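You operate a simulated robot arm through the tools that you are given. There is no shell and no other tool. Be economical: measure what you need, move in short steps, check, and stop when the job is done.

You are at the controls of a simulated two-armed robot. One attempt, no reset.

TASK
Pick up the bottle that says "W2" from the long bench top with one hand, pass it to the other hand and put it in the grey tray. Set down upright: bottle.

The check looks at the end state, three seconds after you hand in, the way a careful person would. Anything else that was tipped, shoved, dropped, spilled or broken makes it a failure.

THE ROBOT
Two 7-joint arms with two-finger parallel grippers on one trunk, on a base that drives. Base frame: it is fixed to the floor where the robot stands at the start and does not move with it; the origin is under the middle of the robot, x ahead of it, y to its left, z up. Units: m, degrees, N and s.
The left shoulder is at the start at [0.06, 0.189, 1.178], the right one opposite. With the tool pointing down near the work surface each hand reaches from about 0.1 to 0.66 m from the robot's upright axis, wherever it stands, measured 20 degrees to its own side. Places, roughly: grey tray (14x17 cm) [0.48, 1.14, 0.86]. Payload 3.43 kg a hand.
The TCP of each hand is the grasp point between the finger pads, 0.03 m short of the fingertips. In the tool frame z runs along the fingers and y along their closing line. The gripper opens to 0.094 m. The fingers are 0.028 m wide and 0.01 m thick; the gripper's body (0.05 by 0.096 m) begins 0.055 m behind the TCP.
Orientation is told as [roll, pitch, yaw] about the base's x, y, z axes, in that order, counted from this pose: with the fingers straight down and closing along the base's y, the tool's x points along the base's -x, its y along +y and its z along -z.

THE INTERFACE
- The arms move only by the tool send_rows. It takes "left_targets", "right_targets" or both (then of equal length, played together; a hand with none holds still); each is a list of rows, each an object (a shift or turn left out is 0, a gripper value left out holds the last) with "dp": the shift along the tool's x, y, z in m, a list of three; "rotation": the turn, a rotation vector about the tool's x, y, z in degrees, a list of three; "claw": the gripper command, from -1 (shut) to 1 (fully open), values between in proportion. In form: [{"dp": [x, y, z], "rotation": [rx, ry, rz], "claw": claw}, ...]. A call has 1 to 20 rows; each row is the pose to reach, as a shift and turn from the pose commanded when the call began, along the tool's axes at that moment. Rows are played at 5 a second. More than 0.05 m and 8.6 degrees between two rows, or a gripper value outside its range, and nothing of the call is played. Where a pose cannot be reached the arm comes as near as it can. A force on the tool above 40 N (or 10 N above the force at the start of the call, whichever is more), or a blocked arm, ends the call early, and 0.2 s more pass. Each finger travels about 0.153 m/s and halts on what it meets, pressing with about 37 N; the grip force reading is that of the motor and also rises with nothing between the fingers. The clock runs only during rows and for 0.2 s after the last one: add rows that repeat a pose to give the fingers time. The reply holds the time, the measured pose of the TCP, the force on the tool along the base axes, the opening and the grip force, in the units named above and with some noise, with the torque about the TCP (base axes, N m) and any sound that the robot's microphone picked up.
- Cameras (640 x 400 px; columns grow to the right, rows downward): "scene" is now at [0.0188, -0.0093, 1.7098]; the picture's right is [-0.22, -0.98, 0.00], its down [-0.84, 0.19, -0.51] and it looks along [0.50, -0.11, -0.86] (base axes); focal length 256 px, centre (320, 200). "left" rides on the left gripper at [0.076, -0.014, -0.102] in its tool frame; the picture's right is [0.18, 0.98, 0.00], its down [-0.75, 0.14, -0.64] and it looks along [-0.63, 0.12, 0.77] (tool axes); focal length 243 px, centre (320, 200). "right" rides on the right gripper at [0.076, 0.014, -0.102] in its tool frame; the picture's right is [-0.18, 0.98, 0.00], its down [-0.75, -0.14, -0.64] and it looks along [-0.63, -0.12, 0.77] (tool axes); focal length 243 px, centre (320, 200). There is no depth. A picture from a camera that has moved, and an enlarged one, comes with that camera's place and axes in the base frame and with its lens. The place of the scene camera against the robot may be out by one fixed shift of up to 0.018 m in any direction.
- capture(camera): a new picture of that camera. No time passes.
- slide_trunk(by): slides the trunk up (or, below 0, down) by that many m; the arms and the scene camera ride with it, the base frame stays. It gives what a move gives, with no picture.
- roll_base(legs): drives the robot by 1 to 6 legs, each [ahead, left, turn to the left] in m, m and degrees, along the robot's own axes; the way and the turn of a leg run together, so that a leg with both is an arc; at most 1.5 m and 180 degrees a leg. The arms and the cameras ride along, it lands a little off, and it stops where it bumps. It gives what a move gives.
- head_to(pan, tilt): turns the head with the scene camera to pan (to the left, within 86 degrees either way) and tilt (down, from -29 to 69), counted from straight ahead of the robot. It gives what a move gives.
- close_up(camera, box): a new picture of the part [left, top, right, bottom] of that camera's present view, enlarged. No time passes.
- close_job(): hands the job in; it is judged then, once.

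Work in short steps. Places have to be worked out from the pictures, the camera data and where the tool is seen: move nearer, look again, correct. Check each grasp and each placing, and mend what went wrong. You have 120 turns and 92 pictures in all, those below and enlarged ones among them. Open the grippers and draw the arms clear of the work before you hand the job in, unless the task says otherwise; then end with one line.

The tools are called after "Emit:" by a JSON object that holds its "op" and its "data". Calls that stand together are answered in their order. send_rows: Moves the arms, as the interface text tells. Its arguments: {"type":"object","properties":{"left_targets":{"type":"array"},"right_targets":{"type":"array"}},"required":[]} The other tools are called the same way: slide_trunk (by) slides the trunk up or down; roll_base (legs) drives the base; head_to (pan, tilt) turns the head that bears the scene camera; capture (camera) takes a picture; close_up (camera, box) takes an enlarged picture of a part of a camera's view; close_job () hands the job in.

At the start:

```text
time: 0.0
left_ee_pos: [0.412, 0.0317, 1.0832]
left_orientation: [0.0, 0.1, 0.0]
left_ft_force: [-0.2, 0.2, 0.6]
left_moment: [0.03, -0.02, 0.03]
left_gripper_width: 0.0941
left_grip_force: 0.1
right_ee_pos: [0.3263, -0.2518, 1.1632]
right_orientation: [0.0, -0.1, 0.0]
right_ft_force: [0.3, -0.3, -0.2]
right_moment: [0.02, -0.02, -0.03]
right_gripper_width: 0.0941
right_grip_force: 0.1
trunk travel left (down, up): [-0.85, 0.14]
robot x, y, heading: [-0.0005, 0.0006, -0.0]
head pan, tilt: [-12.7, 59.1]
```

scene: 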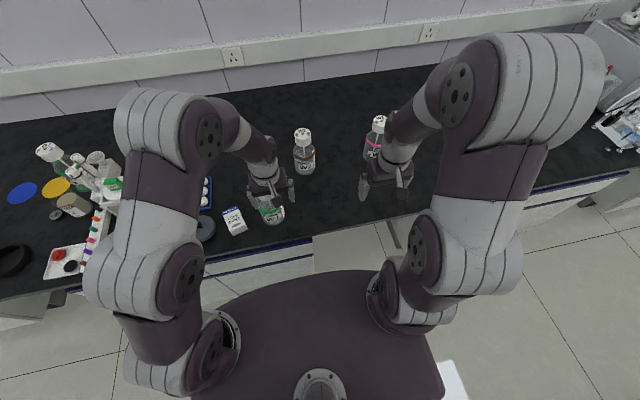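
right: 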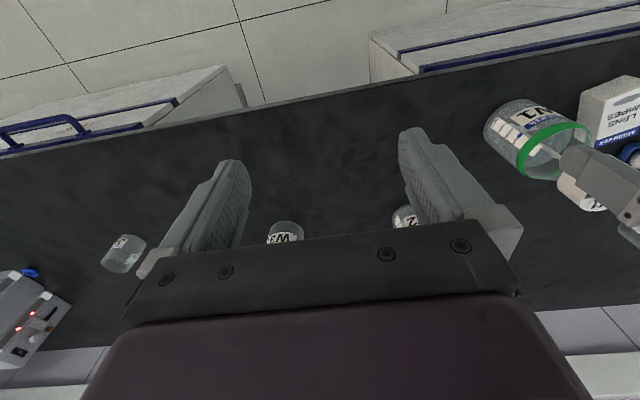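
left: 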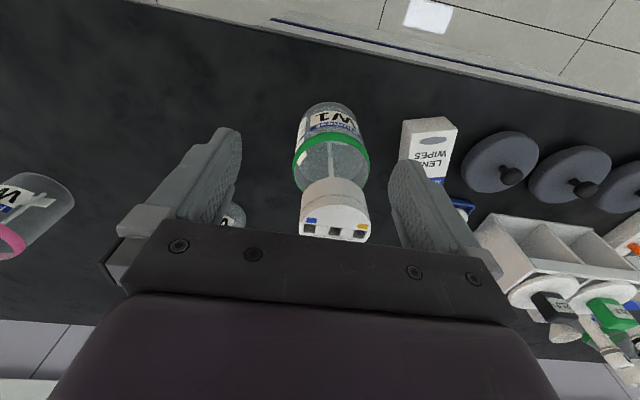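

The scene shows three bottles near the hands; I enlarge them to read the labels.

Emit:
{"op": "close_up", "data": {"camera": "scene", "box": [220, 100, 420, 225]}}

Emit:
{"op": "close_up", "data": {"camera": "right", "box": [80, 120, 480, 370]}}

Emit:
{"op": "close_up", "data": {"camera": "left", "box": [0, 90, 400, 340]}}

```text
3.20 times, centred on (320, 162) of scene
camera zoom: at [0.0188, -0.0093, 1.7098], right [-0.22, -0.98, 0.0], down [-0.84, 0.19, -0.51], along [0.5, -0.11, -0.86], focal length 818 px, centre (320, 320)
```

zoom: 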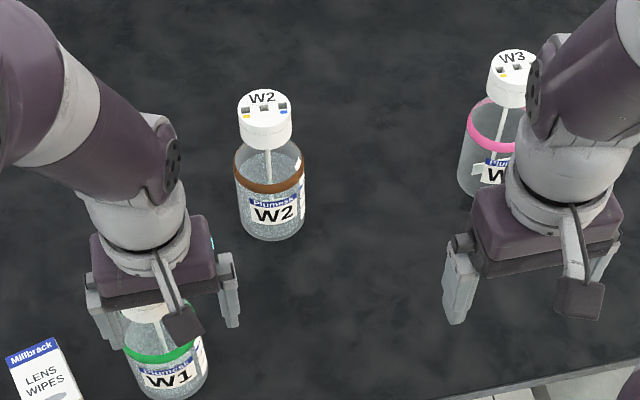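

```text
1.60 times, centred on (280, 245) of right
camera zoom: at [0.2502, -0.2378, 1.2664], right [0.18, 0.98, 0.0], down [0.75, -0.14, 0.64], along [0.63, -0.12, -0.77], focal length 388 px, centre (384, 128)
```

zoom: 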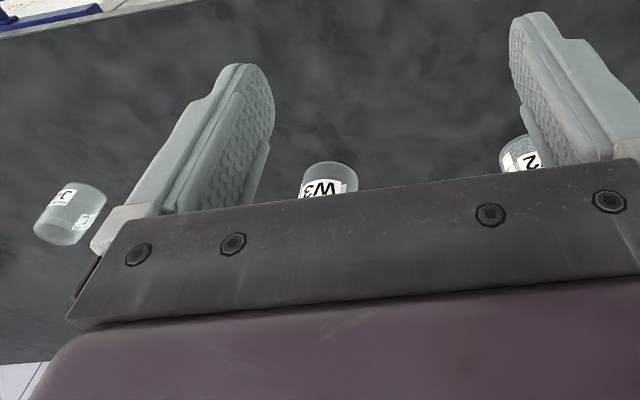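

```text
1.60 times, centred on (200, 215) of left
camera zoom: at [0.3349, 0.0174, 1.1849], right [-0.18, 0.98, 0.0], down [0.75, 0.14, 0.64], along [0.63, 0.12, -0.77], focal length 388 px, centre (512, 176)
```

zoom: 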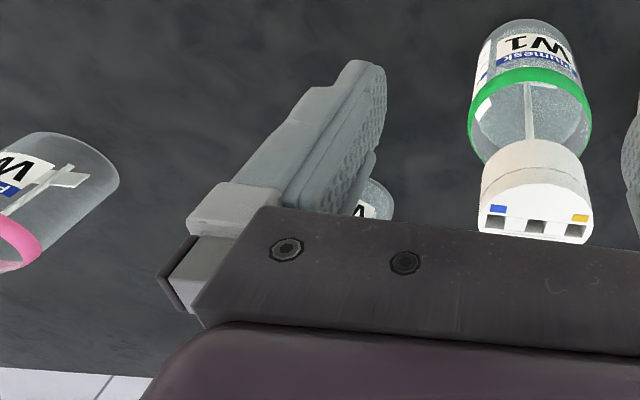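

W2 (brown band) stands at about (0.68, -0.09), bench ~0.86, cap top ~1.06. The left fingers are close to W1's cap, so I lift the left hand straight up first.

Emit:
{"op": "send_rows", "data": {"left_targets": [{"dp": [0, 0, -0.04]}, {"dp": [0, 0, -0.08]}, {"dp": [0, 0, -0.12]}, {"dp": [0, 0, -0.16]}, {"dp": [0.03, 0.03, -0.18]}, {"dp": [0.06, 0.06, -0.18]}]}}

Emit:
{"op": "head_to", "data": {"pan": 50, "tilt": 45}}

Emit:
{"op": "capture", "data": {"camera": "scene"}}

Emit:
{"op": "capture", "data": {"camera": "left"}}

```text
time: 1.4
left_ee_pos: [0.3478, 0.093, 1.2617]
left_orientation: [-0.2, -0.1, 0.0]
left_ft_force: [-0.1, -0.5, 0.8]
left_moment: [-0.03, 0.0, 0.0]
left_gripper_width: 0.0938
left_grip_force: 0.1
left hand out of reach, approached as far as the arm can: row 4, 5
right_ee_pos: [0.324, -0.251, 1.1644]
right_orientation: [0.0, -0.1, 0.0]
right_ft_force: [0.0, 0.0, 0.7]
right_moment: [0.02, 0.0, -0.01]
right_gripper_width: 0.0939
right_grip_force: 0.1
trunk travel left (down, up): [-0.85, 0.14]
robot x, y, heading: [-0.0035, -0.0035, 0.2]
head pan, tilt: [-12.7, 59.1]
```

```text
time: 2.7
left_ee_pos: [0.351, 0.092, 1.2618]
left_orientation: [-0.1, 0.0, 0.0]
left_ft_force: [0.4, 1.0, 0.3]
left_moment: [-0.02, 0.0, -0.01]
left_gripper_width: 0.0942
left_grip_force: 0.1
right_ee_pos: [0.3256, -0.2524, 1.164]
right_orientation: [0.0, 0.0, 0.1]
right_ft_force: [0.3, 0.0, -0.9]
right_moment: [-0.01, 0.01, -0.01]
right_gripper_width: 0.0937
right_grip_force: 0.1
trunk travel left (down, up): [-0.85, 0.14]
robot x, y, heading: [-0.0005, 0.0025, 0.3]
head pan, tilt: [50.0, 45.0]
```

```text
85 pictures are left
camera scene: at [0.0054, 0.0676, 1.7282], right [0.77, -0.64, 0.0], down [-0.46, -0.54, -0.71], along [0.45, 0.54, -0.71], focal length 256 px, centre (320, 200)
```

scene: 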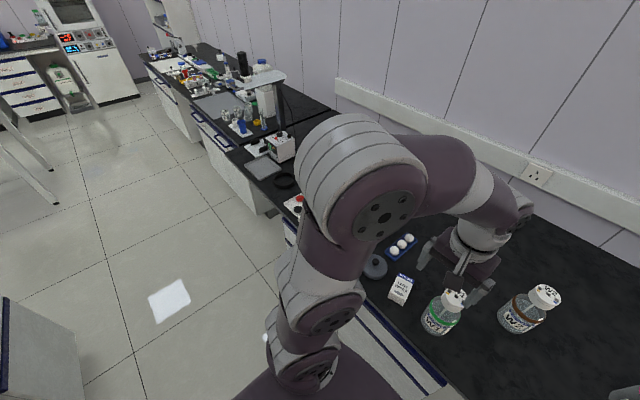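

```text
84 pictures are left
camera left: at [0.274, 0.0764, 1.363], right [-0.18, 0.98, 0.0], down [0.75, 0.14, 0.64], along [0.63, 0.12, -0.77], focal length 243 px, centre (320, 200)
```

left: 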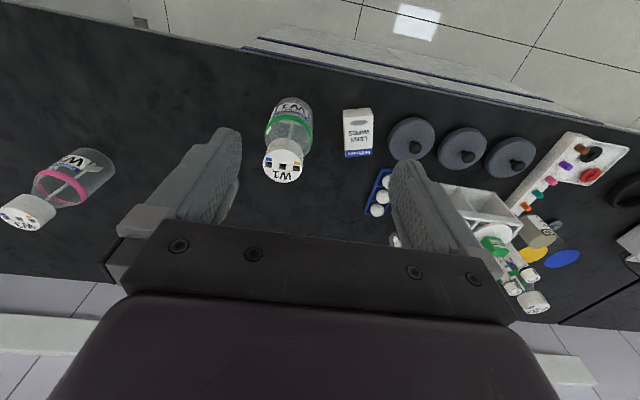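

The grey tray appears near (265,168). I enlarge it and the W2 bottle.

Emit:
{"op": "close_up", "data": {"camera": "scene", "box": [200, 110, 328, 220]}}

Emit:
{"op": "close_up", "data": {"camera": "scene", "box": [400, 260, 580, 370]}}

```text
3.64 times, centred on (264, 165) of scene
camera zoom: at [0.0054, 0.0676, 1.7282], right [0.77, -0.64, 0.0], down [-0.46, -0.54, -0.71], along [0.45, 0.54, -0.71], focal length 930 px, centre (524, 327)
```

zoom: 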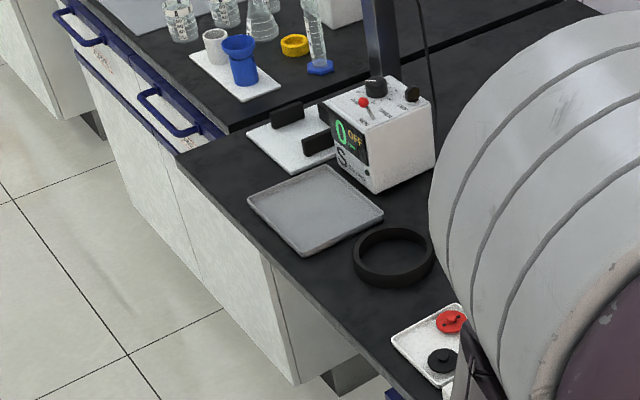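

```text
3.56 times, centred on (490, 315) of scene
camera zoom: at [0.0054, 0.0676, 1.7282], right [0.77, -0.64, 0.0], down [-0.46, -0.54, -0.71], along [0.45, 0.54, -0.71], focal length 910 px, centre (-284, -209)
```

zoom: 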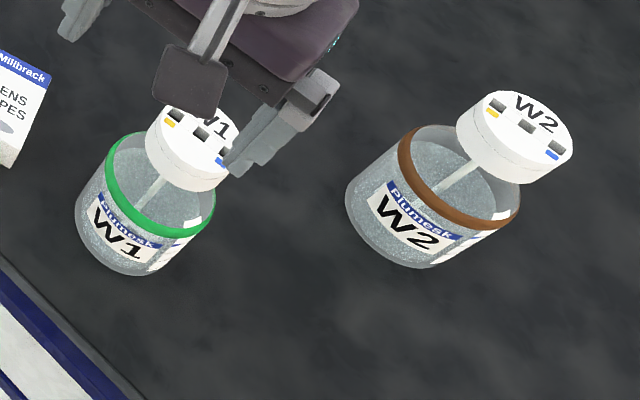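

The tray is empty with low rims; W2's cap top is at roughly (0.66, -0.09, 1.07). Plan: right hand grips the body almost horizontally from the front right, left hand takes the cap from above and places it. I first yaw the right tool by 130° in the air and move the left hand aside.

Emit:
{"op": "send_rows", "data": {"right_targets": [{"rotation": [0, 0, 8.1]}, {"rotation": [0, 0, 16.2]}, {"rotation": [0, 0, 24.3]}, {"rotation": [0, 0, 32.4]}, {"rotation": [0, 0, 40.5]}, {"rotation": [0, 0, 48.6]}, {"rotation": [0, 0, 56.7]}, {"rotation": [0, 0, 64.8]}, {"rotation": [0, 0, 72.9]}, {"rotation": [0, 0, 81]}, {"rotation": [0, 0, 89.1]}, {"rotation": [0, 0, 97.2]}, {"rotation": [0, 0, 105.3]}, {"rotation": [0, 0, 113.4]}, {"rotation": [0, 0, 121.5]}, {"rotation": [0, 0, 129.6]}], "left_targets": [{"dp": [0, 0.03, 0]}, {"dp": [0, 0.06, 0]}, {"dp": [0, 0.09, 0]}, {"dp": [0, 0.12, 0]}, {"dp": [0, 0.15, 0]}, {"dp": [0, 0.18, 0]}, {"dp": [0, 0.18, 0]}, {"dp": [0, 0.18, 0]}, {"dp": [0, 0.18, 0]}, {"dp": [0, 0.18, 0]}, {"dp": [0, 0.18, 0]}, {"dp": [0, 0.18, 0]}, {"dp": [0, 0.18, 0]}, {"dp": [0, 0.18, 0]}, {"dp": [0, 0.18, 0]}, {"dp": [0, 0.18, 0]}]}}

```text
time: 6.1
left_ee_pos: [0.3519, 0.2729, 1.2629]
left_orientation: [0.0, 0.1, 0.0]
left_ft_force: [0.3, 0.8, 0.7]
left_moment: [-0.05, 0.01, 0.01]
left_gripper_width: 0.094
left_grip_force: 0.0
right_ee_pos: [0.326, -0.2523, 1.1639]
right_orientation: [0.1, 0.0, -129.7]
right_ft_force: [0.3, -0.4, 0.9]
right_moment: [-0.05, 0.02, 0.0]
right_gripper_width: 0.094
right_grip_force: 0.1
trunk travel left (down, up): [-0.85, 0.14]
robot x, y, heading: [-0.0, -0.003, 0.2]
head pan, tilt: [50.0, 45.0]
```

Yaw reached. Now pitch the right fingers up to about 18° below horizontal.

Emit:
{"op": "send_rows", "data": {"right_targets": [{"dp": [0.01, 0, 0], "rotation": [0, 8, 0]}, {"dp": [0.02, 0, 0], "rotation": [0, 16, 0]}, {"dp": [0.03, 0, 0], "rotation": [0, 24, 0]}, {"dp": [0.04, 0, 0], "rotation": [0, 32, 0]}, {"dp": [0.05, 0, 0], "rotation": [0, 40, 0]}, {"dp": [0.05, 0, 0], "rotation": [0, 48, 0]}, {"dp": [0.05, 0, 0], "rotation": [0, 56, 0]}, {"dp": [0.05, 0, 0], "rotation": [0, 64, 0]}, {"dp": [0.05, 0, 0], "rotation": [0, 72, 0]}]}}

Emit:
{"op": "capture", "data": {"camera": "right"}}

Emit:
{"op": "head_to", "data": {"pan": -15, "tilt": 55}}

Emit:
{"op": "capture", "data": {"camera": "scene"}}

```text
time: 8.1
left_ee_pos: [0.3509, 0.2722, 1.2618]
left_orientation: [0.0, -0.1, 0.1]
left_ft_force: [0.2, 0.7, -0.1]
left_moment: [0.01, 0.0, -0.02]
left_gripper_width: 0.0941
left_grip_force: 0.2
right_ee_pos: [0.3592, -0.2137, 1.1642]
right_orientation: [0.0, 52.0, -129.6]
right_ft_force: [-0.3, -0.7, 0.2]
right_moment: [-0.01, -0.01, 0.02]
right_gripper_width: 0.0941
right_grip_force: 0.2
right hand out of reach, approached as far as the arm can: row 7, 8, 9
trunk travel left (down, up): [-0.85, 0.14]
robot x, y, heading: [0.0041, 0.0059, -0.3]
head pan, tilt: [50.0, 45.0]
```

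```text
81 pictures are left
camera right: at [0.3484, -0.249, 1.2871], right [0.69, -0.71, -0.15], down [-0.73, -0.66, -0.2], along [0.05, 0.24, -0.97], focal length 243 px, centre (320, 200)
```

right: 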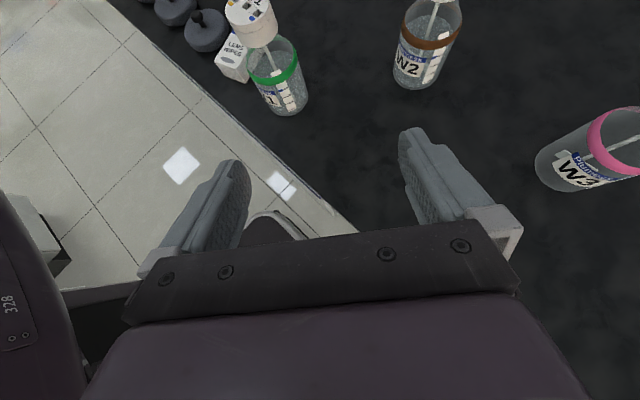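

```text
time: 9.5
left_ee_pos: [0.3517, 0.272, 1.2621]
left_orientation: [0.0, 0.0, 0.1]
left_ft_force: [0.2, -0.5, 0.7]
left_moment: [-0.01, -0.01, 0.01]
left_gripper_width: 0.0942
left_grip_force: 0.1
right_ee_pos: [0.3581, -0.2133, 1.1626]
right_orientation: [0.0, 52.0, -129.7]
right_ft_force: [0.1, 0.8, -0.2]
right_moment: [-0.02, 0.0, 0.03]
right_gripper_width: 0.094
right_grip_force: 0.1
trunk travel left (down, up): [-0.85, 0.14]
robot x, y, heading: [-0.0027, -0.0045, -0.2]
head pan, tilt: [-15.0, 55.0]
```

```text
80 pictures are left
camera scene: at [0.0225, -0.013, 1.7148], right [-0.26, -0.97, 0.0], down [-0.79, 0.21, -0.57], along [0.55, -0.15, -0.82], focal length 256 px, centre (320, 200)
```

scene: 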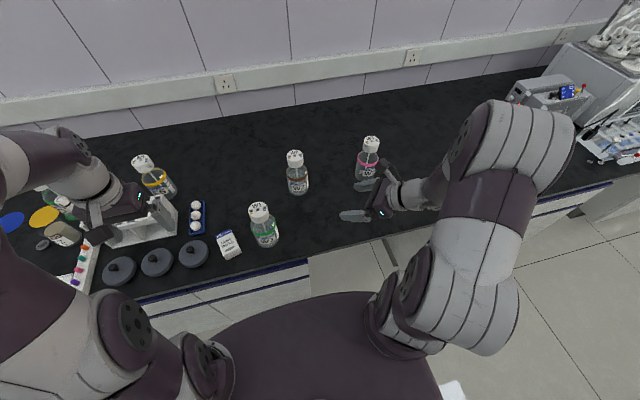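

Pitch stopped at 38° below horizontal near the body. I move the hand outward toward (0.48, -0.26, 1.10), then continue pitching.

Emit:
{"op": "send_rows", "data": {"right_targets": [{"dp": [-0.006, 0.031, 0.017]}, {"dp": [-0.012, 0.062, 0.034]}, {"dp": [-0.018, 0.093, 0.05]}, {"dp": [-0.024, 0.124, 0.067]}, {"dp": [-0.024, 0.124, 0.067], "rotation": [0, 7, 0]}, {"dp": [-0.024, 0.124, 0.067], "rotation": [0, 14, 0]}, {"dp": [-0.024, 0.124, 0.067], "rotation": [0, 20, 0]}]}}

```text
time: 11.1
left_ee_pos: [0.3529, 0.2717, 1.2611]
left_orientation: [0.0, 0.1, -0.1]
left_ft_force: [0.5, -0.3, -0.3]
left_moment: [0.01, 0.02, 0.0]
left_gripper_width: 0.0942
left_grip_force: 0.1
right_ee_pos: [0.4861, -0.2539, 1.1049]
right_orientation: [0.1, 55.4, -129.8]
right_ft_force: [1.1, -0.1, 0.5]
right_moment: [-0.01, 0.0, 0.0]
right_gripper_width: 0.0939
right_grip_force: 0.1
right hand out of reach, approached as far as the arm can: row 5, 6, 7
trunk travel left (down, up): [-0.85, 0.14]
robot x, y, heading: [0.0006, 0.0003, 0.1]
head pan, tilt: [-15.0, 55.0]
```

The wrist limits pitch at ~35° below horizontal from this height. Lowering the trunk by 0.15 should let the forearm lie flatter; the space under both hands is clear.

Emit:
{"op": "slide_trunk", "data": {"by": -0.14}}

Emit:
{"op": "send_rows", "data": {"right_targets": [{"rotation": [0, 7, 0]}, {"rotation": [0, 14, 0]}, {"rotation": [0, 21, 0]}]}}

Emit:
{"op": "capture", "data": {"camera": "right"}}

Emit:
{"op": "capture", "data": {"camera": "scene"}}

```text
time: 12.8
left_ee_pos: [0.3521, 0.2729, 1.1216]
left_orientation: [0.0, 0.0, -0.1]
left_ft_force: [0.1, 0.2, 0.0]
left_moment: [-0.01, 0.01, -0.01]
left_gripper_width: 0.0942
left_grip_force: 0.1
right_ee_pos: [0.4853, -0.2545, 0.9676]
right_orientation: [0.4, 55.4, -129.6]
right_ft_force: [0.6, -0.7, -0.5]
right_moment: [-0.01, 0.0, -0.01]
right_gripper_width: 0.094
right_grip_force: 0.2
trunk travel left (down, up): [-0.71, 0.28]
robot x, y, heading: [0.0022, -0.0009, 0.1]
head pan, tilt: [-15.0, 55.0]
```

```text
time: 13.6
left_ee_pos: [0.3516, 0.2728, 1.1204]
left_orientation: [0.0, 0.0, 0.0]
left_ft_force: [-0.2, -0.5, -0.4]
left_moment: [0.01, 0.0, 0.01]
left_gripper_width: 0.0938
left_grip_force: 0.2
right_ee_pos: [0.4857, -0.2541, 0.9664]
right_orientation: [0.4, 55.3, -129.6]
right_ft_force: [-0.5, 0.2, 0.5]
right_moment: [-0.03, 0.01, -0.02]
right_gripper_width: 0.0943
right_grip_force: 0.1
right hand out of reach, approached as far as the arm can: row 1, 2, 3
trunk travel left (down, up): [-0.71, 0.28]
robot x, y, heading: [-0.002, -0.0031, -0.1]
head pan, tilt: [-15.0, 55.0]
```

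```text
79 pictures are left
camera right: at [0.4697, -0.2938, 1.0887], right [0.69, -0.71, -0.15], down [-0.72, -0.64, -0.26], along [0.09, 0.28, -0.96], focal length 243 px, centre (320, 200)
```

right: 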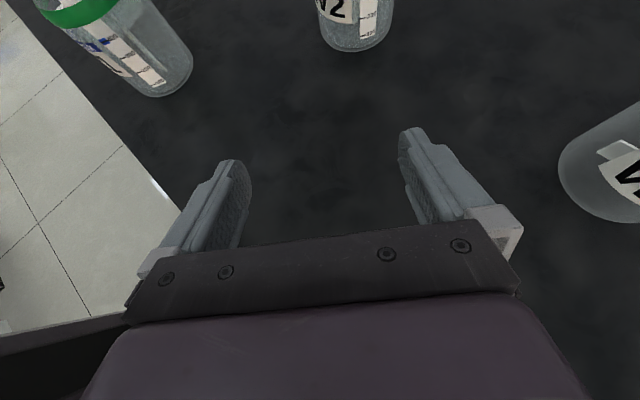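

```text
78 pictures are left
camera scene: at [0.0225, -0.0131, 1.5748], right [-0.26, -0.97, 0.0], down [-0.79, 0.21, -0.57], along [0.55, -0.15, -0.82], focal length 256 px, centre (320, 200)
```

scene: 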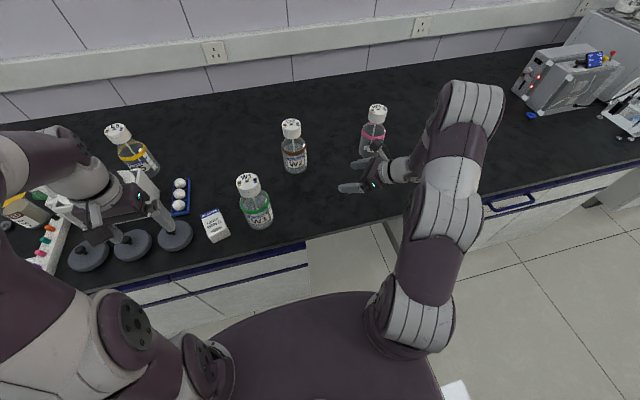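

Still limited; I test whether the hand higher relative to the shoulder allows a flatter pitch: raise 0.14 and pitch.

Emit:
{"op": "send_rows", "data": {"right_targets": [{"dp": [0.038, 0, -0.027]}, {"dp": [0.077, 0, -0.053]}, {"dp": [0.115, 0, -0.08]}, {"dp": [0.115, 0, -0.08], "rotation": [0, 7, 0]}, {"dp": [0.115, 0, -0.08], "rotation": [0, 14, 0]}, {"dp": [0.115, 0, -0.08], "rotation": [0, 20, 0]}]}}

```text
time: 15.0
left_ee_pos: [0.3526, 0.2719, 1.1207]
left_orientation: [0.0, -0.1, 0.0]
left_ft_force: [-0.9, 0.0, 0.5]
left_moment: [0.01, 0.01, -0.03]
left_gripper_width: 0.094
left_grip_force: 0.0
right_ee_pos: [0.4957, -0.2433, 1.067]
right_orientation: [1.9, 56.2, -130.6]
right_ft_force: [0.4, -1.2, 0.3]
right_moment: [-0.01, 0.0, -0.02]
right_gripper_width: 0.094
right_grip_force: 0.1
right hand out of reach, approached as far as the arm can: row 2, 3, 4, 5, 6
trunk travel left (down, up): [-0.71, 0.28]
robot x, y, heading: [0.0003, -0.0008, -0.0]
head pan, tilt: [-15.0, 55.0]
```

Limit persists here; extending the arm further out may free it. I move to a pre-grasp 0.12 m short of W2 and try pitching there.

Emit:
{"op": "send_rows", "data": {"right_targets": [{"dp": [0.001, 0.01, 0.04]}, {"dp": [0.002, 0.02, 0.08]}, {"dp": [0.004, 0.029, 0.125]}, {"dp": [0.004, 0.029, 0.125]}, {"dp": [0.004, 0.029, 0.125], "rotation": [0, 7, 0]}, {"dp": [0.004, 0.029, 0.125], "rotation": [0, 14, 0]}]}}

Emit:
{"op": "capture", "data": {"camera": "right"}}

Emit:
{"op": "capture", "data": {"camera": "scene"}}

```text
time: 16.4
left_ee_pos: [0.3519, 0.2724, 1.1214]
left_orientation: [0.0, -0.1, -0.1]
left_ft_force: [0.1, 0.4, 0.8]
left_moment: [0.0, 0.02, -0.01]
left_gripper_width: 0.094
left_grip_force: 0.0
right_ee_pos: [0.5875, -0.1841, 0.9996]
right_orientation: [2.4, 63.3, -130.0]
right_ft_force: [1.1, -0.3, -0.4]
right_moment: [-0.02, -0.02, 0.0]
right_gripper_width: 0.0938
right_grip_force: 0.1
right hand out of reach, approached as far as the arm can: row 6
trunk travel left (down, up): [-0.71, 0.28]
robot x, y, heading: [0.0015, -0.002, -0.2]
head pan, tilt: [-15.0, 55.0]
```

```text
77 pictures are left
camera right: at [0.5584, -0.2345, 1.1152], right [0.67, -0.72, -0.15], down [-0.71, -0.59, -0.39], along [0.2, 0.37, -0.91], focal length 243 px, centre (320, 200)
```

right: 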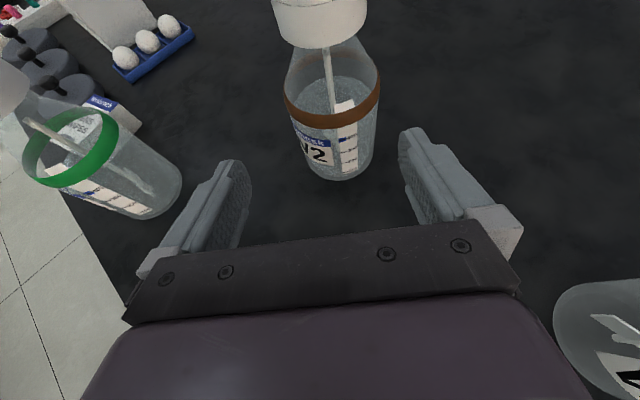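

```text
76 pictures are left
camera scene: at [0.0225, -0.0125, 1.5748], right [-0.26, -0.97, 0.0], down [-0.79, 0.21, -0.57], along [0.55, -0.15, -0.82], focal length 256 px, centre (320, 200)
```

scene: 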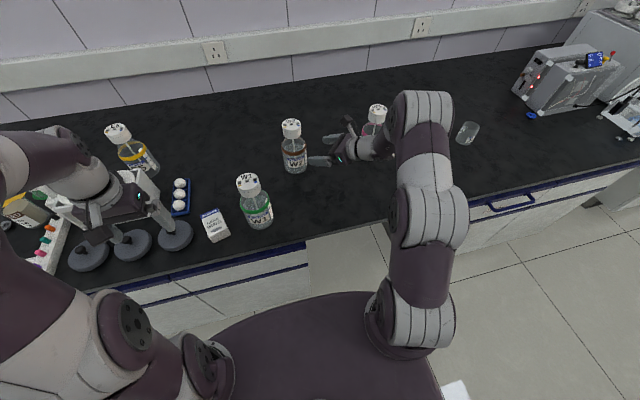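

Tilt is now ~27°, good enough. From two hand views, W2's axis is near (0.678, -0.104), bench ~0.857, about 0.015 to the tool's +y. I check arm clearance to W3 before descending.

Emit:
{"op": "close_up", "data": {"camera": "scene", "box": [260, 80, 480, 220]}}

```text
2.86 times, centred on (370, 150) of scene
camera zoom: at [0.0225, -0.0125, 1.5748], right [-0.26, -0.97, 0.0], down [-0.79, 0.21, -0.57], along [0.55, -0.15, -0.82], focal length 731 px, centre (177, 343)
```

zoom: 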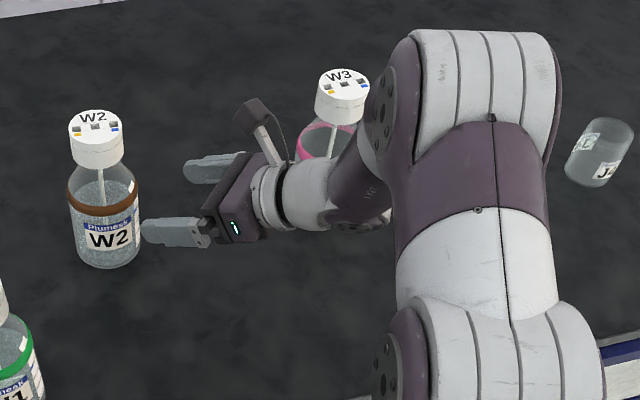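

The wrist runs in front of W3 with ample clearance. I descend to ~0.92 with the lateral correction, stopping ~0.085 short of the bottle axis.

Emit:
{"op": "send_rows", "data": {"right_targets": [{"dp": [-0.019, 0.005, 0.022]}, {"dp": [-0.038, 0.01, 0.044]}, {"dp": [-0.056, 0.015, 0.066]}, {"dp": [-0.056, 0.015, 0.066]}]}}

Emit:
{"op": "capture", "data": {"camera": "right"}}

Emit:
{"op": "close_up", "data": {"camera": "scene", "box": [260, 80, 480, 220]}}

```text
time: 17.4
left_ee_pos: [0.3525, 0.2721, 1.1225]
left_orientation: [-0.1, -0.2, 0.0]
left_ft_force: [0.0, 0.1, -0.4]
left_moment: [-0.03, -0.01, 0.0]
left_gripper_width: 0.0939
left_grip_force: 0.1
right_ee_pos: [0.6256, -0.1699, 0.9239]
right_orientation: [2.3, 63.3, -130.1]
right_ft_force: [-0.5, -0.2, 0.2]
right_moment: [0.01, -0.01, 0.02]
right_gripper_width: 0.0941
right_grip_force: 0.0
trunk travel left (down, up): [-0.71, 0.28]
robot x, y, heading: [-0.0001, 0.0023, -0.1]
head pan, tilt: [-15.0, 55.0]
```

```text
74 pictures are left
camera right: at [0.596, -0.2203, 1.0379], right [0.67, -0.72, -0.15], down [-0.71, -0.59, -0.39], along [0.2, 0.37, -0.91], focal length 243 px, centre (320, 200)
```

right: 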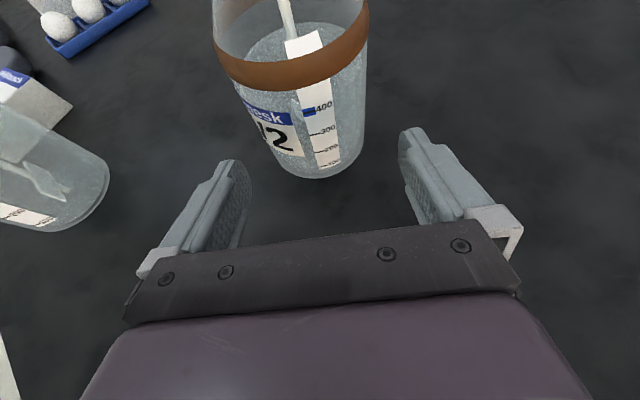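

```text
2.86 times, centred on (370, 150) of scene
camera zoom: at [0.022, -0.013, 1.5748], right [-0.26, -0.97, 0.0], down [-0.79, 0.21, -0.57], along [0.55, -0.15, -0.82], focal length 731 px, centre (177, 343)
```

zoom: 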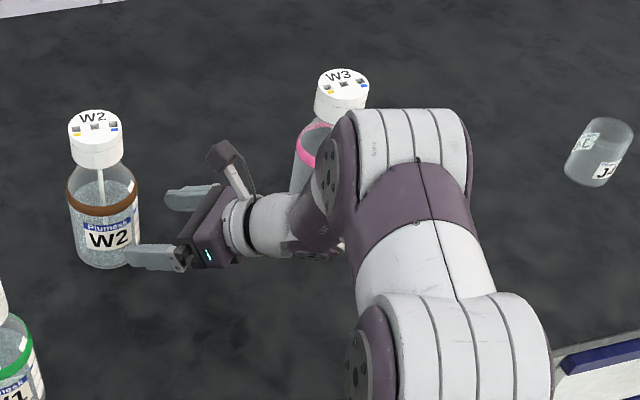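

The bottle's axis now lies ~0.007 toward tool -y, ~0.084 ahead. I correct and advance 0.03, still before any contact.

Emit:
{"op": "send_rows", "data": {"right_targets": [{"dp": [0, -0.007, 0]}, {"dp": [0.004, -0.007, 0.015]}, {"dp": [0.008, -0.007, 0.0295]}, {"dp": [0.008, -0.007, 0.0295]}]}}

Emit:
{"op": "capture", "data": {"camera": "right"}}

Emit:
{"op": "close_up", "data": {"camera": "scene", "box": [270, 110, 370, 190]}}

```text
time: 18.4
left_ee_pos: [0.3517, 0.2715, 1.1209]
left_orientation: [0.0, -0.2, 0.0]
left_ft_force: [0.2, 0.2, -0.6]
left_moment: [0.01, -0.01, 0.02]
left_gripper_width: 0.0938
left_grip_force: 0.1
right_ee_pos: [0.6412, -0.1435, 0.9167]
right_orientation: [2.4, 63.3, -130.2]
right_ft_force: [-0.5, 1.4, 0.2]
right_moment: [0.0, 0.02, 0.03]
right_gripper_width: 0.094
right_grip_force: 0.1
trunk travel left (down, up): [-0.71, 0.28]
robot x, y, heading: [-0.0019, 0.002, 0.1]
head pan, tilt: [-15.0, 55.0]
```

```text
72 pictures are left
camera right: at [0.6109, -0.1935, 1.0318], right [0.67, -0.72, -0.15], down [-0.71, -0.59, -0.39], along [0.2, 0.37, -0.91], focal length 243 px, centre (320, 200)
```

right: 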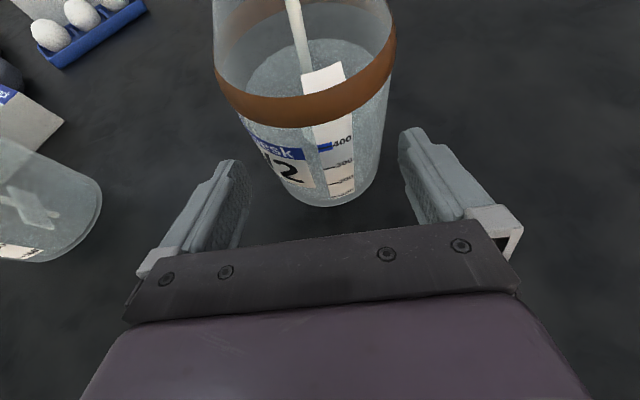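

```text
5.00 times, centred on (320, 150) of scene
camera zoom: at [0.0222, -0.0133, 1.5748], right [-0.26, -0.97, 0.0], down [-0.79, 0.21, -0.57], along [0.55, -0.15, -0.82], focal length 1279 px, centre (320, 450)
```

zoom: 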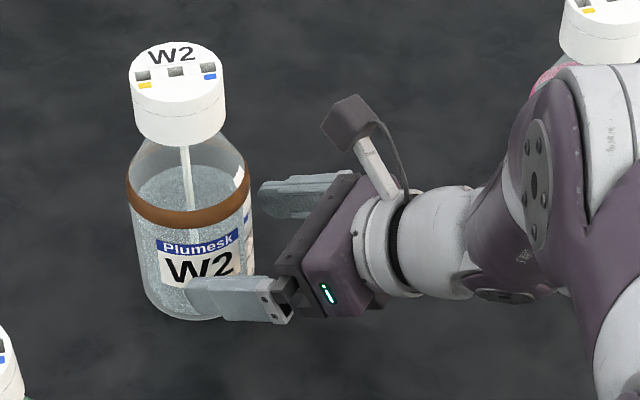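

Now centred within ~2 mm, ~0.056 from the axis. I advance 0.045 horizontally, watching force.

Emit:
{"op": "send_rows", "data": {"right_targets": [{"dp": [0.007, 0.001, 0.0134]}, {"dp": [0.0135, 0.001, 0.0268]}, {"dp": [0.02, 0.001, 0.0402]}, {"dp": [0.02, 0.001, 0.0402]}]}}

Emit:
{"op": "capture", "data": {"camera": "right"}}

Emit:
{"op": "close_up", "data": {"camera": "scene", "box": [270, 110, 370, 190]}}

```text
time: 19.4
left_ee_pos: [0.3512, 0.2714, 1.1222]
left_orientation: [0.1, -0.1, 0.0]
left_ft_force: [-0.2, 0.3, 0.7]
left_moment: [-0.04, -0.01, 0.0]
left_gripper_width: 0.094
left_grip_force: 0.0
right_ee_pos: [0.6724, -0.1106, 0.9157]
right_orientation: [2.4, 63.3, -130.0]
right_ft_force: [-0.2, -0.8, -0.5]
right_moment: [-0.01, -0.04, 0.0]
right_gripper_width: 0.094
right_grip_force: 0.0
trunk travel left (down, up): [-0.71, 0.28]
robot x, y, heading: [-0.0017, -0.0016, -0.1]
head pan, tilt: [-15.0, 55.0]
```

```text
70 pictures are left
camera right: at [0.6426, -0.1602, 1.0312], right [0.67, -0.72, -0.15], down [-0.71, -0.59, -0.39], along [0.2, 0.37, -0.91], focal length 243 px, centre (320, 200)
```

right: 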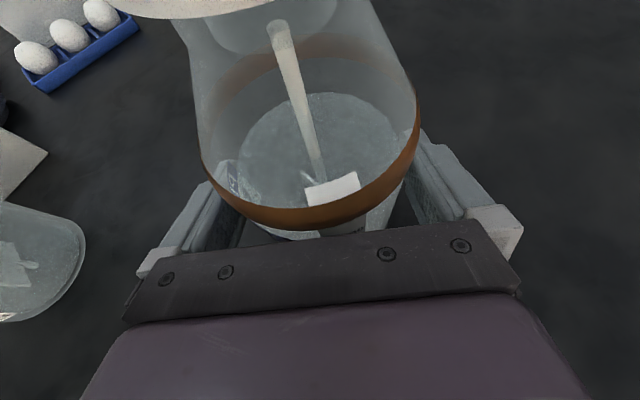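

```text
5.00 times, centred on (320, 150) of scene
camera zoom: at [0.0223, -0.0133, 1.5748], right [-0.26, -0.97, 0.0], down [-0.79, 0.21, -0.57], along [0.55, -0.15, -0.82], focal length 1279 px, centre (320, 450)
```

zoom: 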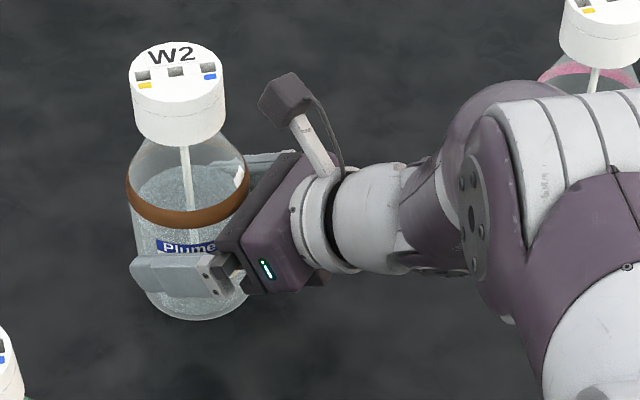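

The bottle is undisturbed and between the fingers. I close the right gripper.

Emit:
{"op": "send_rows", "data": {"right_targets": [{"claw": 0.6}, {"claw": 0.2}, {"claw": -1}, {"claw": -1}, {"claw": -1}]}}

Emit:
{"op": "close_up", "data": {"camera": "scene", "box": [270, 110, 370, 190]}}

```text
time: 20.6
left_ee_pos: [0.3515, 0.271, 1.1208]
left_orientation: [0.0, 0.0, -0.1]
left_ft_force: [0.6, 0.4, 0.3]
left_moment: [-0.02, 0.01, -0.02]
left_gripper_width: 0.094
left_grip_force: 0.1
right_ee_pos: [0.672, -0.1107, 0.9163]
right_orientation: [2.4, 63.3, -130.1]
right_ft_force: [1.9, -3.1, 2.3]
right_moment: [0.06, 0.18, 0.01]
right_gripper_width: 0.0887
right_grip_force: 37.0
trunk travel left (down, up): [-0.71, 0.28]
robot x, y, heading: [-0.0024, -0.0001, -0.1]
head pan, tilt: [-15.0, 55.0]
```

```text
5.00 times, centred on (320, 150) of scene
camera zoom: at [0.0226, -0.0135, 1.5748], right [-0.26, -0.97, 0.0], down [-0.79, 0.21, -0.57], along [0.55, -0.15, -0.82], focal length 1279 px, centre (320, 450)
```

zoom: 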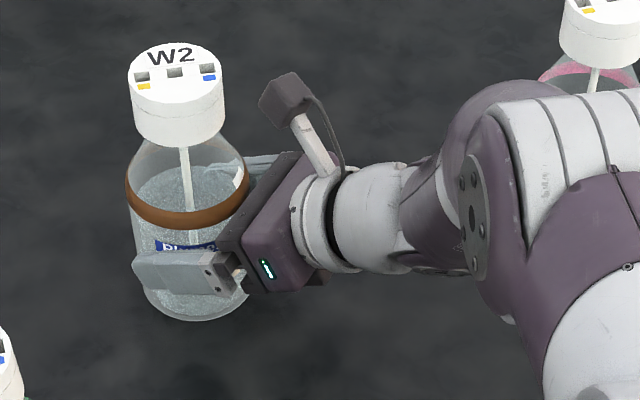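

Grip at 0.0887 m, 37 N. I lift 0.03 straight up to test.

Emit:
{"op": "send_rows", "data": {"right_targets": [{"dp": [0.009, 0, -0.0045]}, {"dp": [0.018, 0, -0.009]}, {"dp": [0.027, 0, -0.0135]}, {"dp": [0.027, 0, -0.0135]}]}}

Emit:
{"op": "close_up", "data": {"camera": "scene", "box": [270, 110, 370, 190]}}

```text
time: 21.6
left_ee_pos: [0.3525, 0.272, 1.1214]
left_orientation: [-0.1, 0.0, 0.0]
left_ft_force: [-0.2, 0.3, -0.1]
left_moment: [-0.01, -0.04, -0.01]
left_gripper_width: 0.0939
left_grip_force: 0.1
right_ee_pos: [0.6733, -0.1112, 0.9462]
right_orientation: [2.3, 63.3, -130.2]
right_ft_force: [0.8, 0.5, -7.5]
right_moment: [-0.05, 0.07, 0.0]
right_gripper_width: 0.0886
right_grip_force: 36.8
trunk travel left (down, up): [-0.71, 0.28]
robot x, y, heading: [-0.0006, 0.0017, 0.1]
head pan, tilt: [-15.0, 55.0]
```

```text
5.00 times, centred on (320, 150) of scene
camera zoom: at [0.0238, -0.0133, 1.5748], right [-0.26, -0.97, 0.0], down [-0.79, 0.21, -0.57], along [0.55, -0.15, -0.82], focal length 1279 px, centre (320, 450)
```

zoom: 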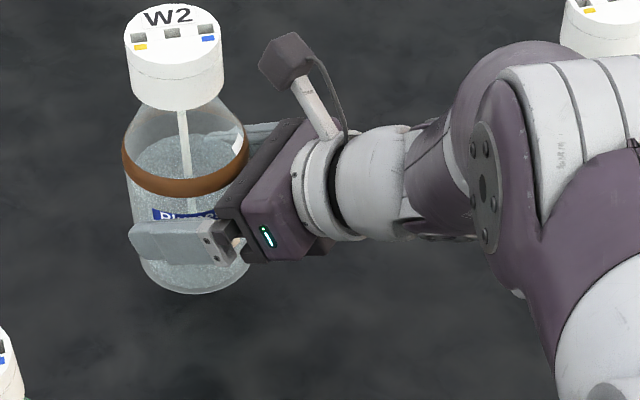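

Lifted cleanly (~0.75 kg). I retract the bottle toward the robot (-0.12 in x) to a clear area for the handover.

Emit:
{"op": "send_rows", "data": {"right_targets": [{"dp": [-0.0033, -0.0184, -0.0156]}, {"dp": [-0.0067, -0.0368, -0.0311]}, {"dp": [-0.01, -0.0552, -0.0467]}, {"dp": [-0.0134, -0.0736, -0.0622]}, {"dp": [-0.0167, -0.092, -0.0778]}, {"dp": [-0.0167, -0.092, -0.0778]}]}}

Emit:
{"op": "capture", "data": {"camera": "scene"}}

```text
time: 23.0
left_ee_pos: [0.3524, 0.2725, 1.1214]
left_orientation: [0.0, 0.0, 0.0]
left_ft_force: [-1.2, 0.0, -0.1]
left_moment: [0.03, 0.01, -0.01]
left_gripper_width: 0.0944
left_grip_force: 0.1
right_ee_pos: [0.5541, -0.106, 0.9638]
right_orientation: [2.2, 63.3, -130.1]
right_ft_force: [-0.1, 0.1, -7.7]
right_moment: [-0.1, 0.08, -0.01]
right_gripper_width: 0.0888
right_grip_force: 37.4
trunk travel left (down, up): [-0.71, 0.28]
robot x, y, heading: [0.0023, -0.0024, 0.1]
head pan, tilt: [-15.0, 55.0]
```

```text
66 pictures are left
camera scene: at [0.0243, -0.0133, 1.5748], right [-0.26, -0.97, 0.0], down [-0.79, 0.21, -0.57], along [0.55, -0.15, -0.82], focal length 256 px, centre (320, 200)
```

scene: 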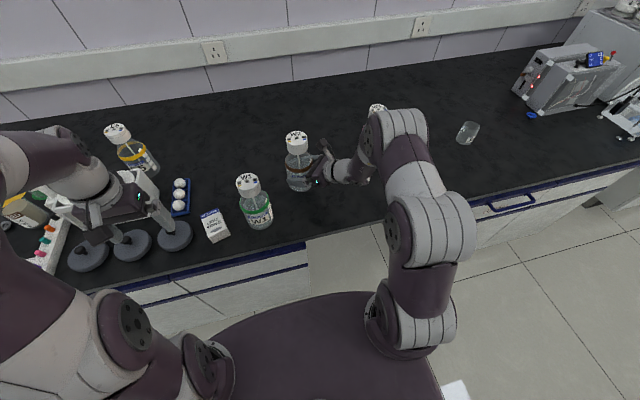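

Moved well, pose held. Raise the trunk 0.14 back up, then drive right 0.16 into the free area for the handover.

Emit:
{"op": "slide_trunk", "data": {"by": 0.14}}

Emit:
{"op": "roll_base", "data": {"legs": [[0, -0.16, 0]]}}

Emit:
{"op": "capture", "data": {"camera": "scene"}}

```text
time: 24.6
left_ee_pos: [0.3528, 0.2709, 1.2613]
left_orientation: [-0.1, 0.0, 0.0]
left_ft_force: [0.3, -0.7, -0.2]
left_moment: [-0.01, 0.02, 0.02]
left_gripper_width: 0.0941
left_grip_force: 0.1
right_ee_pos: [0.5522, -0.1062, 1.1052]
right_orientation: [2.3, 63.4, -130.2]
right_ft_force: [-0.8, 0.7, -6.9]
right_moment: [-0.12, 0.02, 0.0]
right_gripper_width: 0.0886
right_grip_force: 36.8
trunk travel left (down, up): [-0.85, 0.14]
robot x, y, heading: [0.0046, -0.0006, 0.1]
head pan, tilt: [-15.0, 55.0]
```

```text
time: 26.0
left_ee_pos: [0.3529, 0.1182, 1.26]
left_orientation: [-0.1, 0.0, 0.1]
left_ft_force: [0.0, -0.4, -0.7]
left_moment: [0.01, 0.01, -0.01]
left_gripper_width: 0.0937
left_grip_force: 0.1
right_ee_pos: [0.5526, -0.2615, 1.1036]
right_orientation: [2.5, 63.2, -130.1]
right_ft_force: [-0.2, -0.1, -7.2]
right_moment: [-0.05, 0.04, 0.0]
right_gripper_width: 0.0886
right_grip_force: 36.5
trunk travel left (down, up): [-0.85, 0.14]
robot x, y, heading: [-0.0023, -0.1569, -0.1]
head pan, tilt: [-15.0, 55.0]
```

```text
65 pictures are left
camera scene: at [0.0236, -0.1672, 1.7148], right [-0.26, -0.97, 0.0], down [-0.79, 0.21, -0.57], along [0.55, -0.15, -0.82], focal length 256 px, centre (320, 200)
```

scene: 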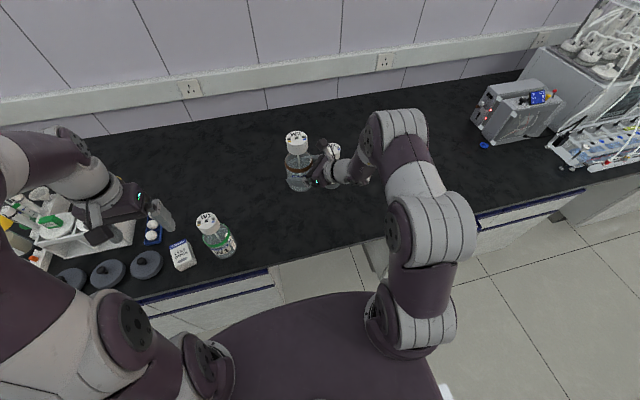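

Robot at y=-0.157. I bring the bottle down and inward to about (0.51, -0.16), TCP z ~0.975, where the left hand can reach the cap from above.

Emit:
{"op": "send_rows", "data": {"right_targets": [{"dp": [-0.02, -0.018, 0.019]}, {"dp": [-0.039, -0.037, 0.038]}, {"dp": [-0.059, -0.055, 0.056]}, {"dp": [-0.078, -0.074, 0.075]}, {"dp": [-0.098, -0.092, 0.094]}, {"dp": [-0.098, -0.092, 0.094]}]}}

Emit:
{"op": "capture", "data": {"camera": "scene"}}

```text
time: 27.4
left_ee_pos: [0.3521, 0.1141, 1.2626]
left_orientation: [0.1, 0.0, 0.0]
left_ft_force: [-1.2, -0.8, -0.1]
left_moment: [-0.01, -0.01, 0.02]
left_gripper_width: 0.0942
left_grip_force: 0.1
right_ee_pos: [0.5119, -0.1747, 0.973]
right_orientation: [2.4, 63.3, -130.2]
right_ft_force: [0.0, -0.2, -6.5]
right_moment: [-0.06, 0.03, 0.03]
right_gripper_width: 0.0885
right_grip_force: 36.6
trunk travel left (down, up): [-0.85, 0.14]
robot x, y, heading: [-0.0034, -0.1573, 0.0]
head pan, tilt: [-15.0, 55.0]
```

```text
64 pictures are left
camera scene: at [0.0234, -0.1713, 1.7148], right [-0.26, -0.97, 0.0], down [-0.79, 0.21, -0.57], along [0.55, -0.15, -0.82], focal length 256 px, centre (320, 200)
```

scene: 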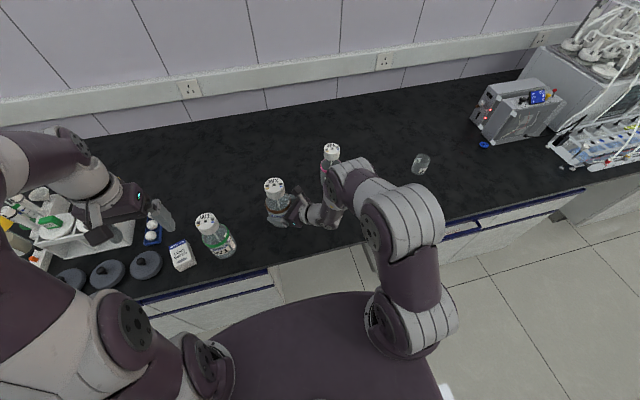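

The right hand holds W2 upright with axis ~(0.518,-0.167), cap top ~1.11. I bring the left hand over with yaw +50°, so its fingers close perpendicular to the right fingers' direction, stopping short and above.

Emit:
{"op": "send_rows", "data": {"left_targets": [{"dp": [-0.0179, -0.03, 0.0114], "rotation": [0, 0, -7.14]}, {"dp": [-0.0357, -0.06, 0.0229], "rotation": [0, 0, -14.3]}, {"dp": [-0.0536, -0.09, 0.0343], "rotation": [0, 0, -21.4]}, {"dp": [-0.0714, -0.12, 0.0457], "rotation": [0, 0, -28.6]}, {"dp": [-0.0893, -0.15, 0.0571], "rotation": [0, 0, -35.7]}, {"dp": [-0.107, -0.18, 0.0686], "rotation": [0, 0, -42.9]}, {"dp": [-0.125, -0.21, 0.08], "rotation": [0, 0, -50]}, {"dp": [-0.125, -0.21, 0.08], "rotation": [0, 0, -50]}]}}

Emit:
{"op": "capture", "data": {"camera": "scene"}}

Emit:
{"op": "capture", "data": {"camera": "left"}}

```text
time: 29.2
left_ee_pos: [0.4754, -0.0946, 1.1808]
left_orientation: [0.0, 0.0, 50.1]
left_ft_force: [-0.4, 0.4, 0.2]
left_moment: [-0.03, 0.0, -0.01]
left_gripper_width: 0.0938
left_grip_force: 0.0
right_ee_pos: [0.5101, -0.1741, 0.9729]
right_orientation: [2.4, 63.3, -130.1]
right_ft_force: [-0.9, -0.5, -6.3]
right_moment: [-0.08, 0.04, 0.05]
right_gripper_width: 0.0884
right_grip_force: 37.5
trunk travel left (down, up): [-0.85, 0.14]
robot x, y, heading: [-0.0018, -0.1572, -0.1]
head pan, tilt: [-15.0, 55.0]
```

```text
63 pictures are left
camera scene: at [0.0228, -0.1695, 1.7148], right [-0.26, -0.97, 0.0], down [-0.79, 0.21, -0.57], along [0.55, -0.15, -0.82], focal length 256 px, centre (320, 200)
```

scene: 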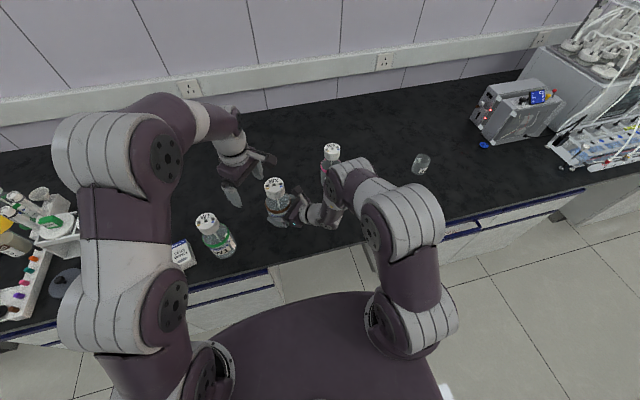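

```text
62 pictures are left
camera left: at [0.4365, -0.1635, 1.2823], right [-0.87, 0.49, 0.0], down [0.38, 0.67, 0.64], along [0.32, 0.56, -0.77], focal length 243 px, centre (320, 200)
```

left: 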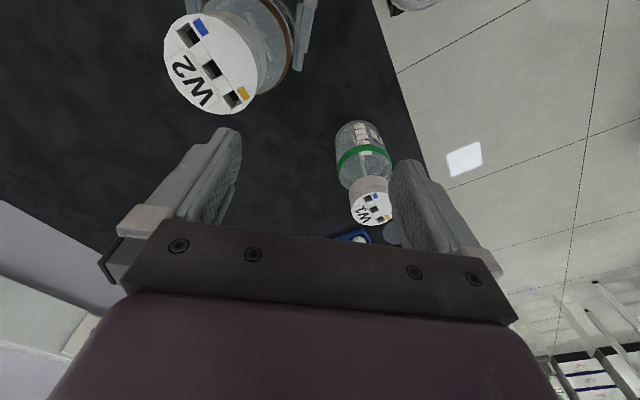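

The left view puts the cap centre at about (0.512,-0.168). I shift the left hand above it and look again.

Emit:
{"op": "send_rows", "data": {"left_targets": [{"dp": [0.015, -0.038, 0]}, {"dp": [0.031, -0.076, 0]}, {"dp": [0.031, -0.076, 0]}]}}

Emit:
{"op": "capture", "data": {"camera": "left"}}

Emit:
{"op": "close_up", "data": {"camera": "scene", "box": [210, 110, 370, 240]}}

```text
time: 30.0
left_ee_pos: [0.4958, -0.1594, 1.1646]
left_orientation: [0.0, 0.1, 50.1]
left_ft_force: [0.0, -0.5, -0.3]
left_moment: [-0.01, -0.02, -0.02]
left_gripper_width: 0.0941
left_grip_force: 0.1
left hand out of reach, approached as far as the arm can: row 2, 3
right_ee_pos: [0.5111, -0.1745, 0.9725]
right_orientation: [2.3, 63.3, -130.0]
right_ft_force: [-0.3, 0.6, -7.7]
right_moment: [-0.08, 0.06, 0.01]
right_gripper_width: 0.0887
right_grip_force: 36.5
trunk travel left (down, up): [-0.85, 0.14]
robot x, y, heading: [-0.0021, -0.1551, 0.3]
head pan, tilt: [-15.0, 55.0]
```

```text
61 pictures are left
camera left: at [0.4578, -0.2274, 1.2675], right [-0.87, 0.49, 0.0], down [0.38, 0.67, 0.64], along [0.32, 0.56, -0.77], focal length 243 px, centre (320, 200)
```

left: 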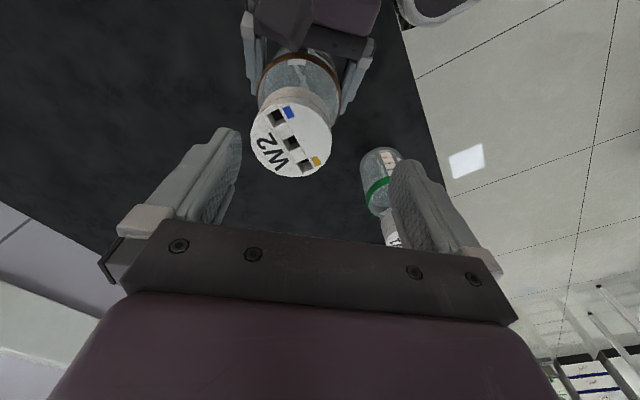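

```text
3.08 times, centred on (290, 175) of scene
camera zoom: at [0.0223, -0.1689, 1.7148], right [-0.26, -0.97, 0.0], down [-0.79, 0.21, -0.57], along [0.55, -0.15, -0.82], focal length 787 px, centre (412, 277)
```

zoom: 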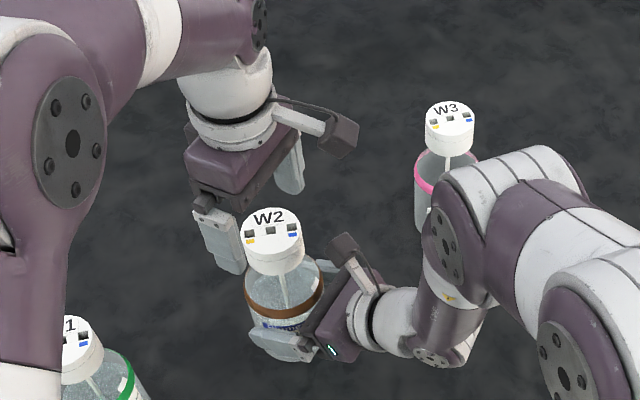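

The left hand is at its reach limit there, so I bring the bottle ~0.036 nearer with the right hand and centre the left over it.

Emit:
{"op": "send_rows", "data": {"right_targets": [{"dp": [-0.001, -0.018, -0.002]}, {"dp": [-0.002, -0.036, -0.004]}, {"dp": [-0.002, -0.036, -0.004]}], "left_targets": [{"dp": [0.001, 0.008, 0]}, {"dp": [0.0015, 0.016, 0]}, {"dp": [0.0015, 0.016, 0]}]}}

Emit:
{"op": "capture", "data": {"camera": "left"}}

```text
time: 30.8
left_ee_pos: [0.4864, -0.1517, 1.163]
left_orientation: [0.2, 0.0, 49.9]
left_ft_force: [1.3, -0.2, -0.3]
left_moment: [0.03, 0.01, 0.01]
left_gripper_width: 0.0938
left_grip_force: 0.0
right_ee_pos: [0.4831, -0.1528, 0.9704]
right_orientation: [2.2, 63.3, -130.3]
right_ft_force: [0.4, -0.6, -7.4]
right_moment: [-0.09, 0.07, 0.0]
right_gripper_width: 0.0888
right_grip_force: 37.2
trunk travel left (down, up): [-0.85, 0.14]
robot x, y, heading: [-0.0005, -0.1566, 0.2]
head pan, tilt: [-15.0, 55.0]
```

```text
59 pictures are left
camera left: at [0.448, -0.2198, 1.2668], right [-0.87, 0.49, 0.0], down [0.38, 0.67, 0.64], along [0.31, 0.56, -0.77], focal length 243 px, centre (320, 200)
```

left: 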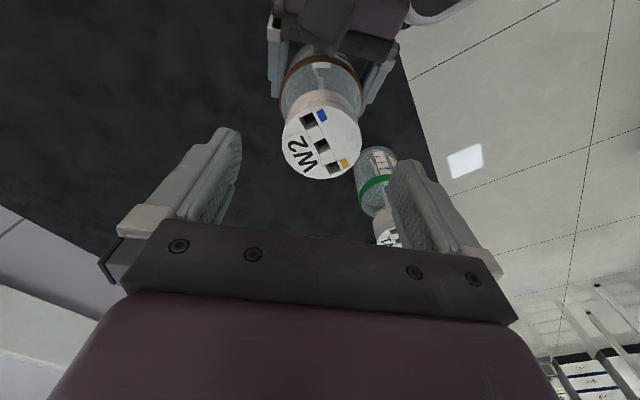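

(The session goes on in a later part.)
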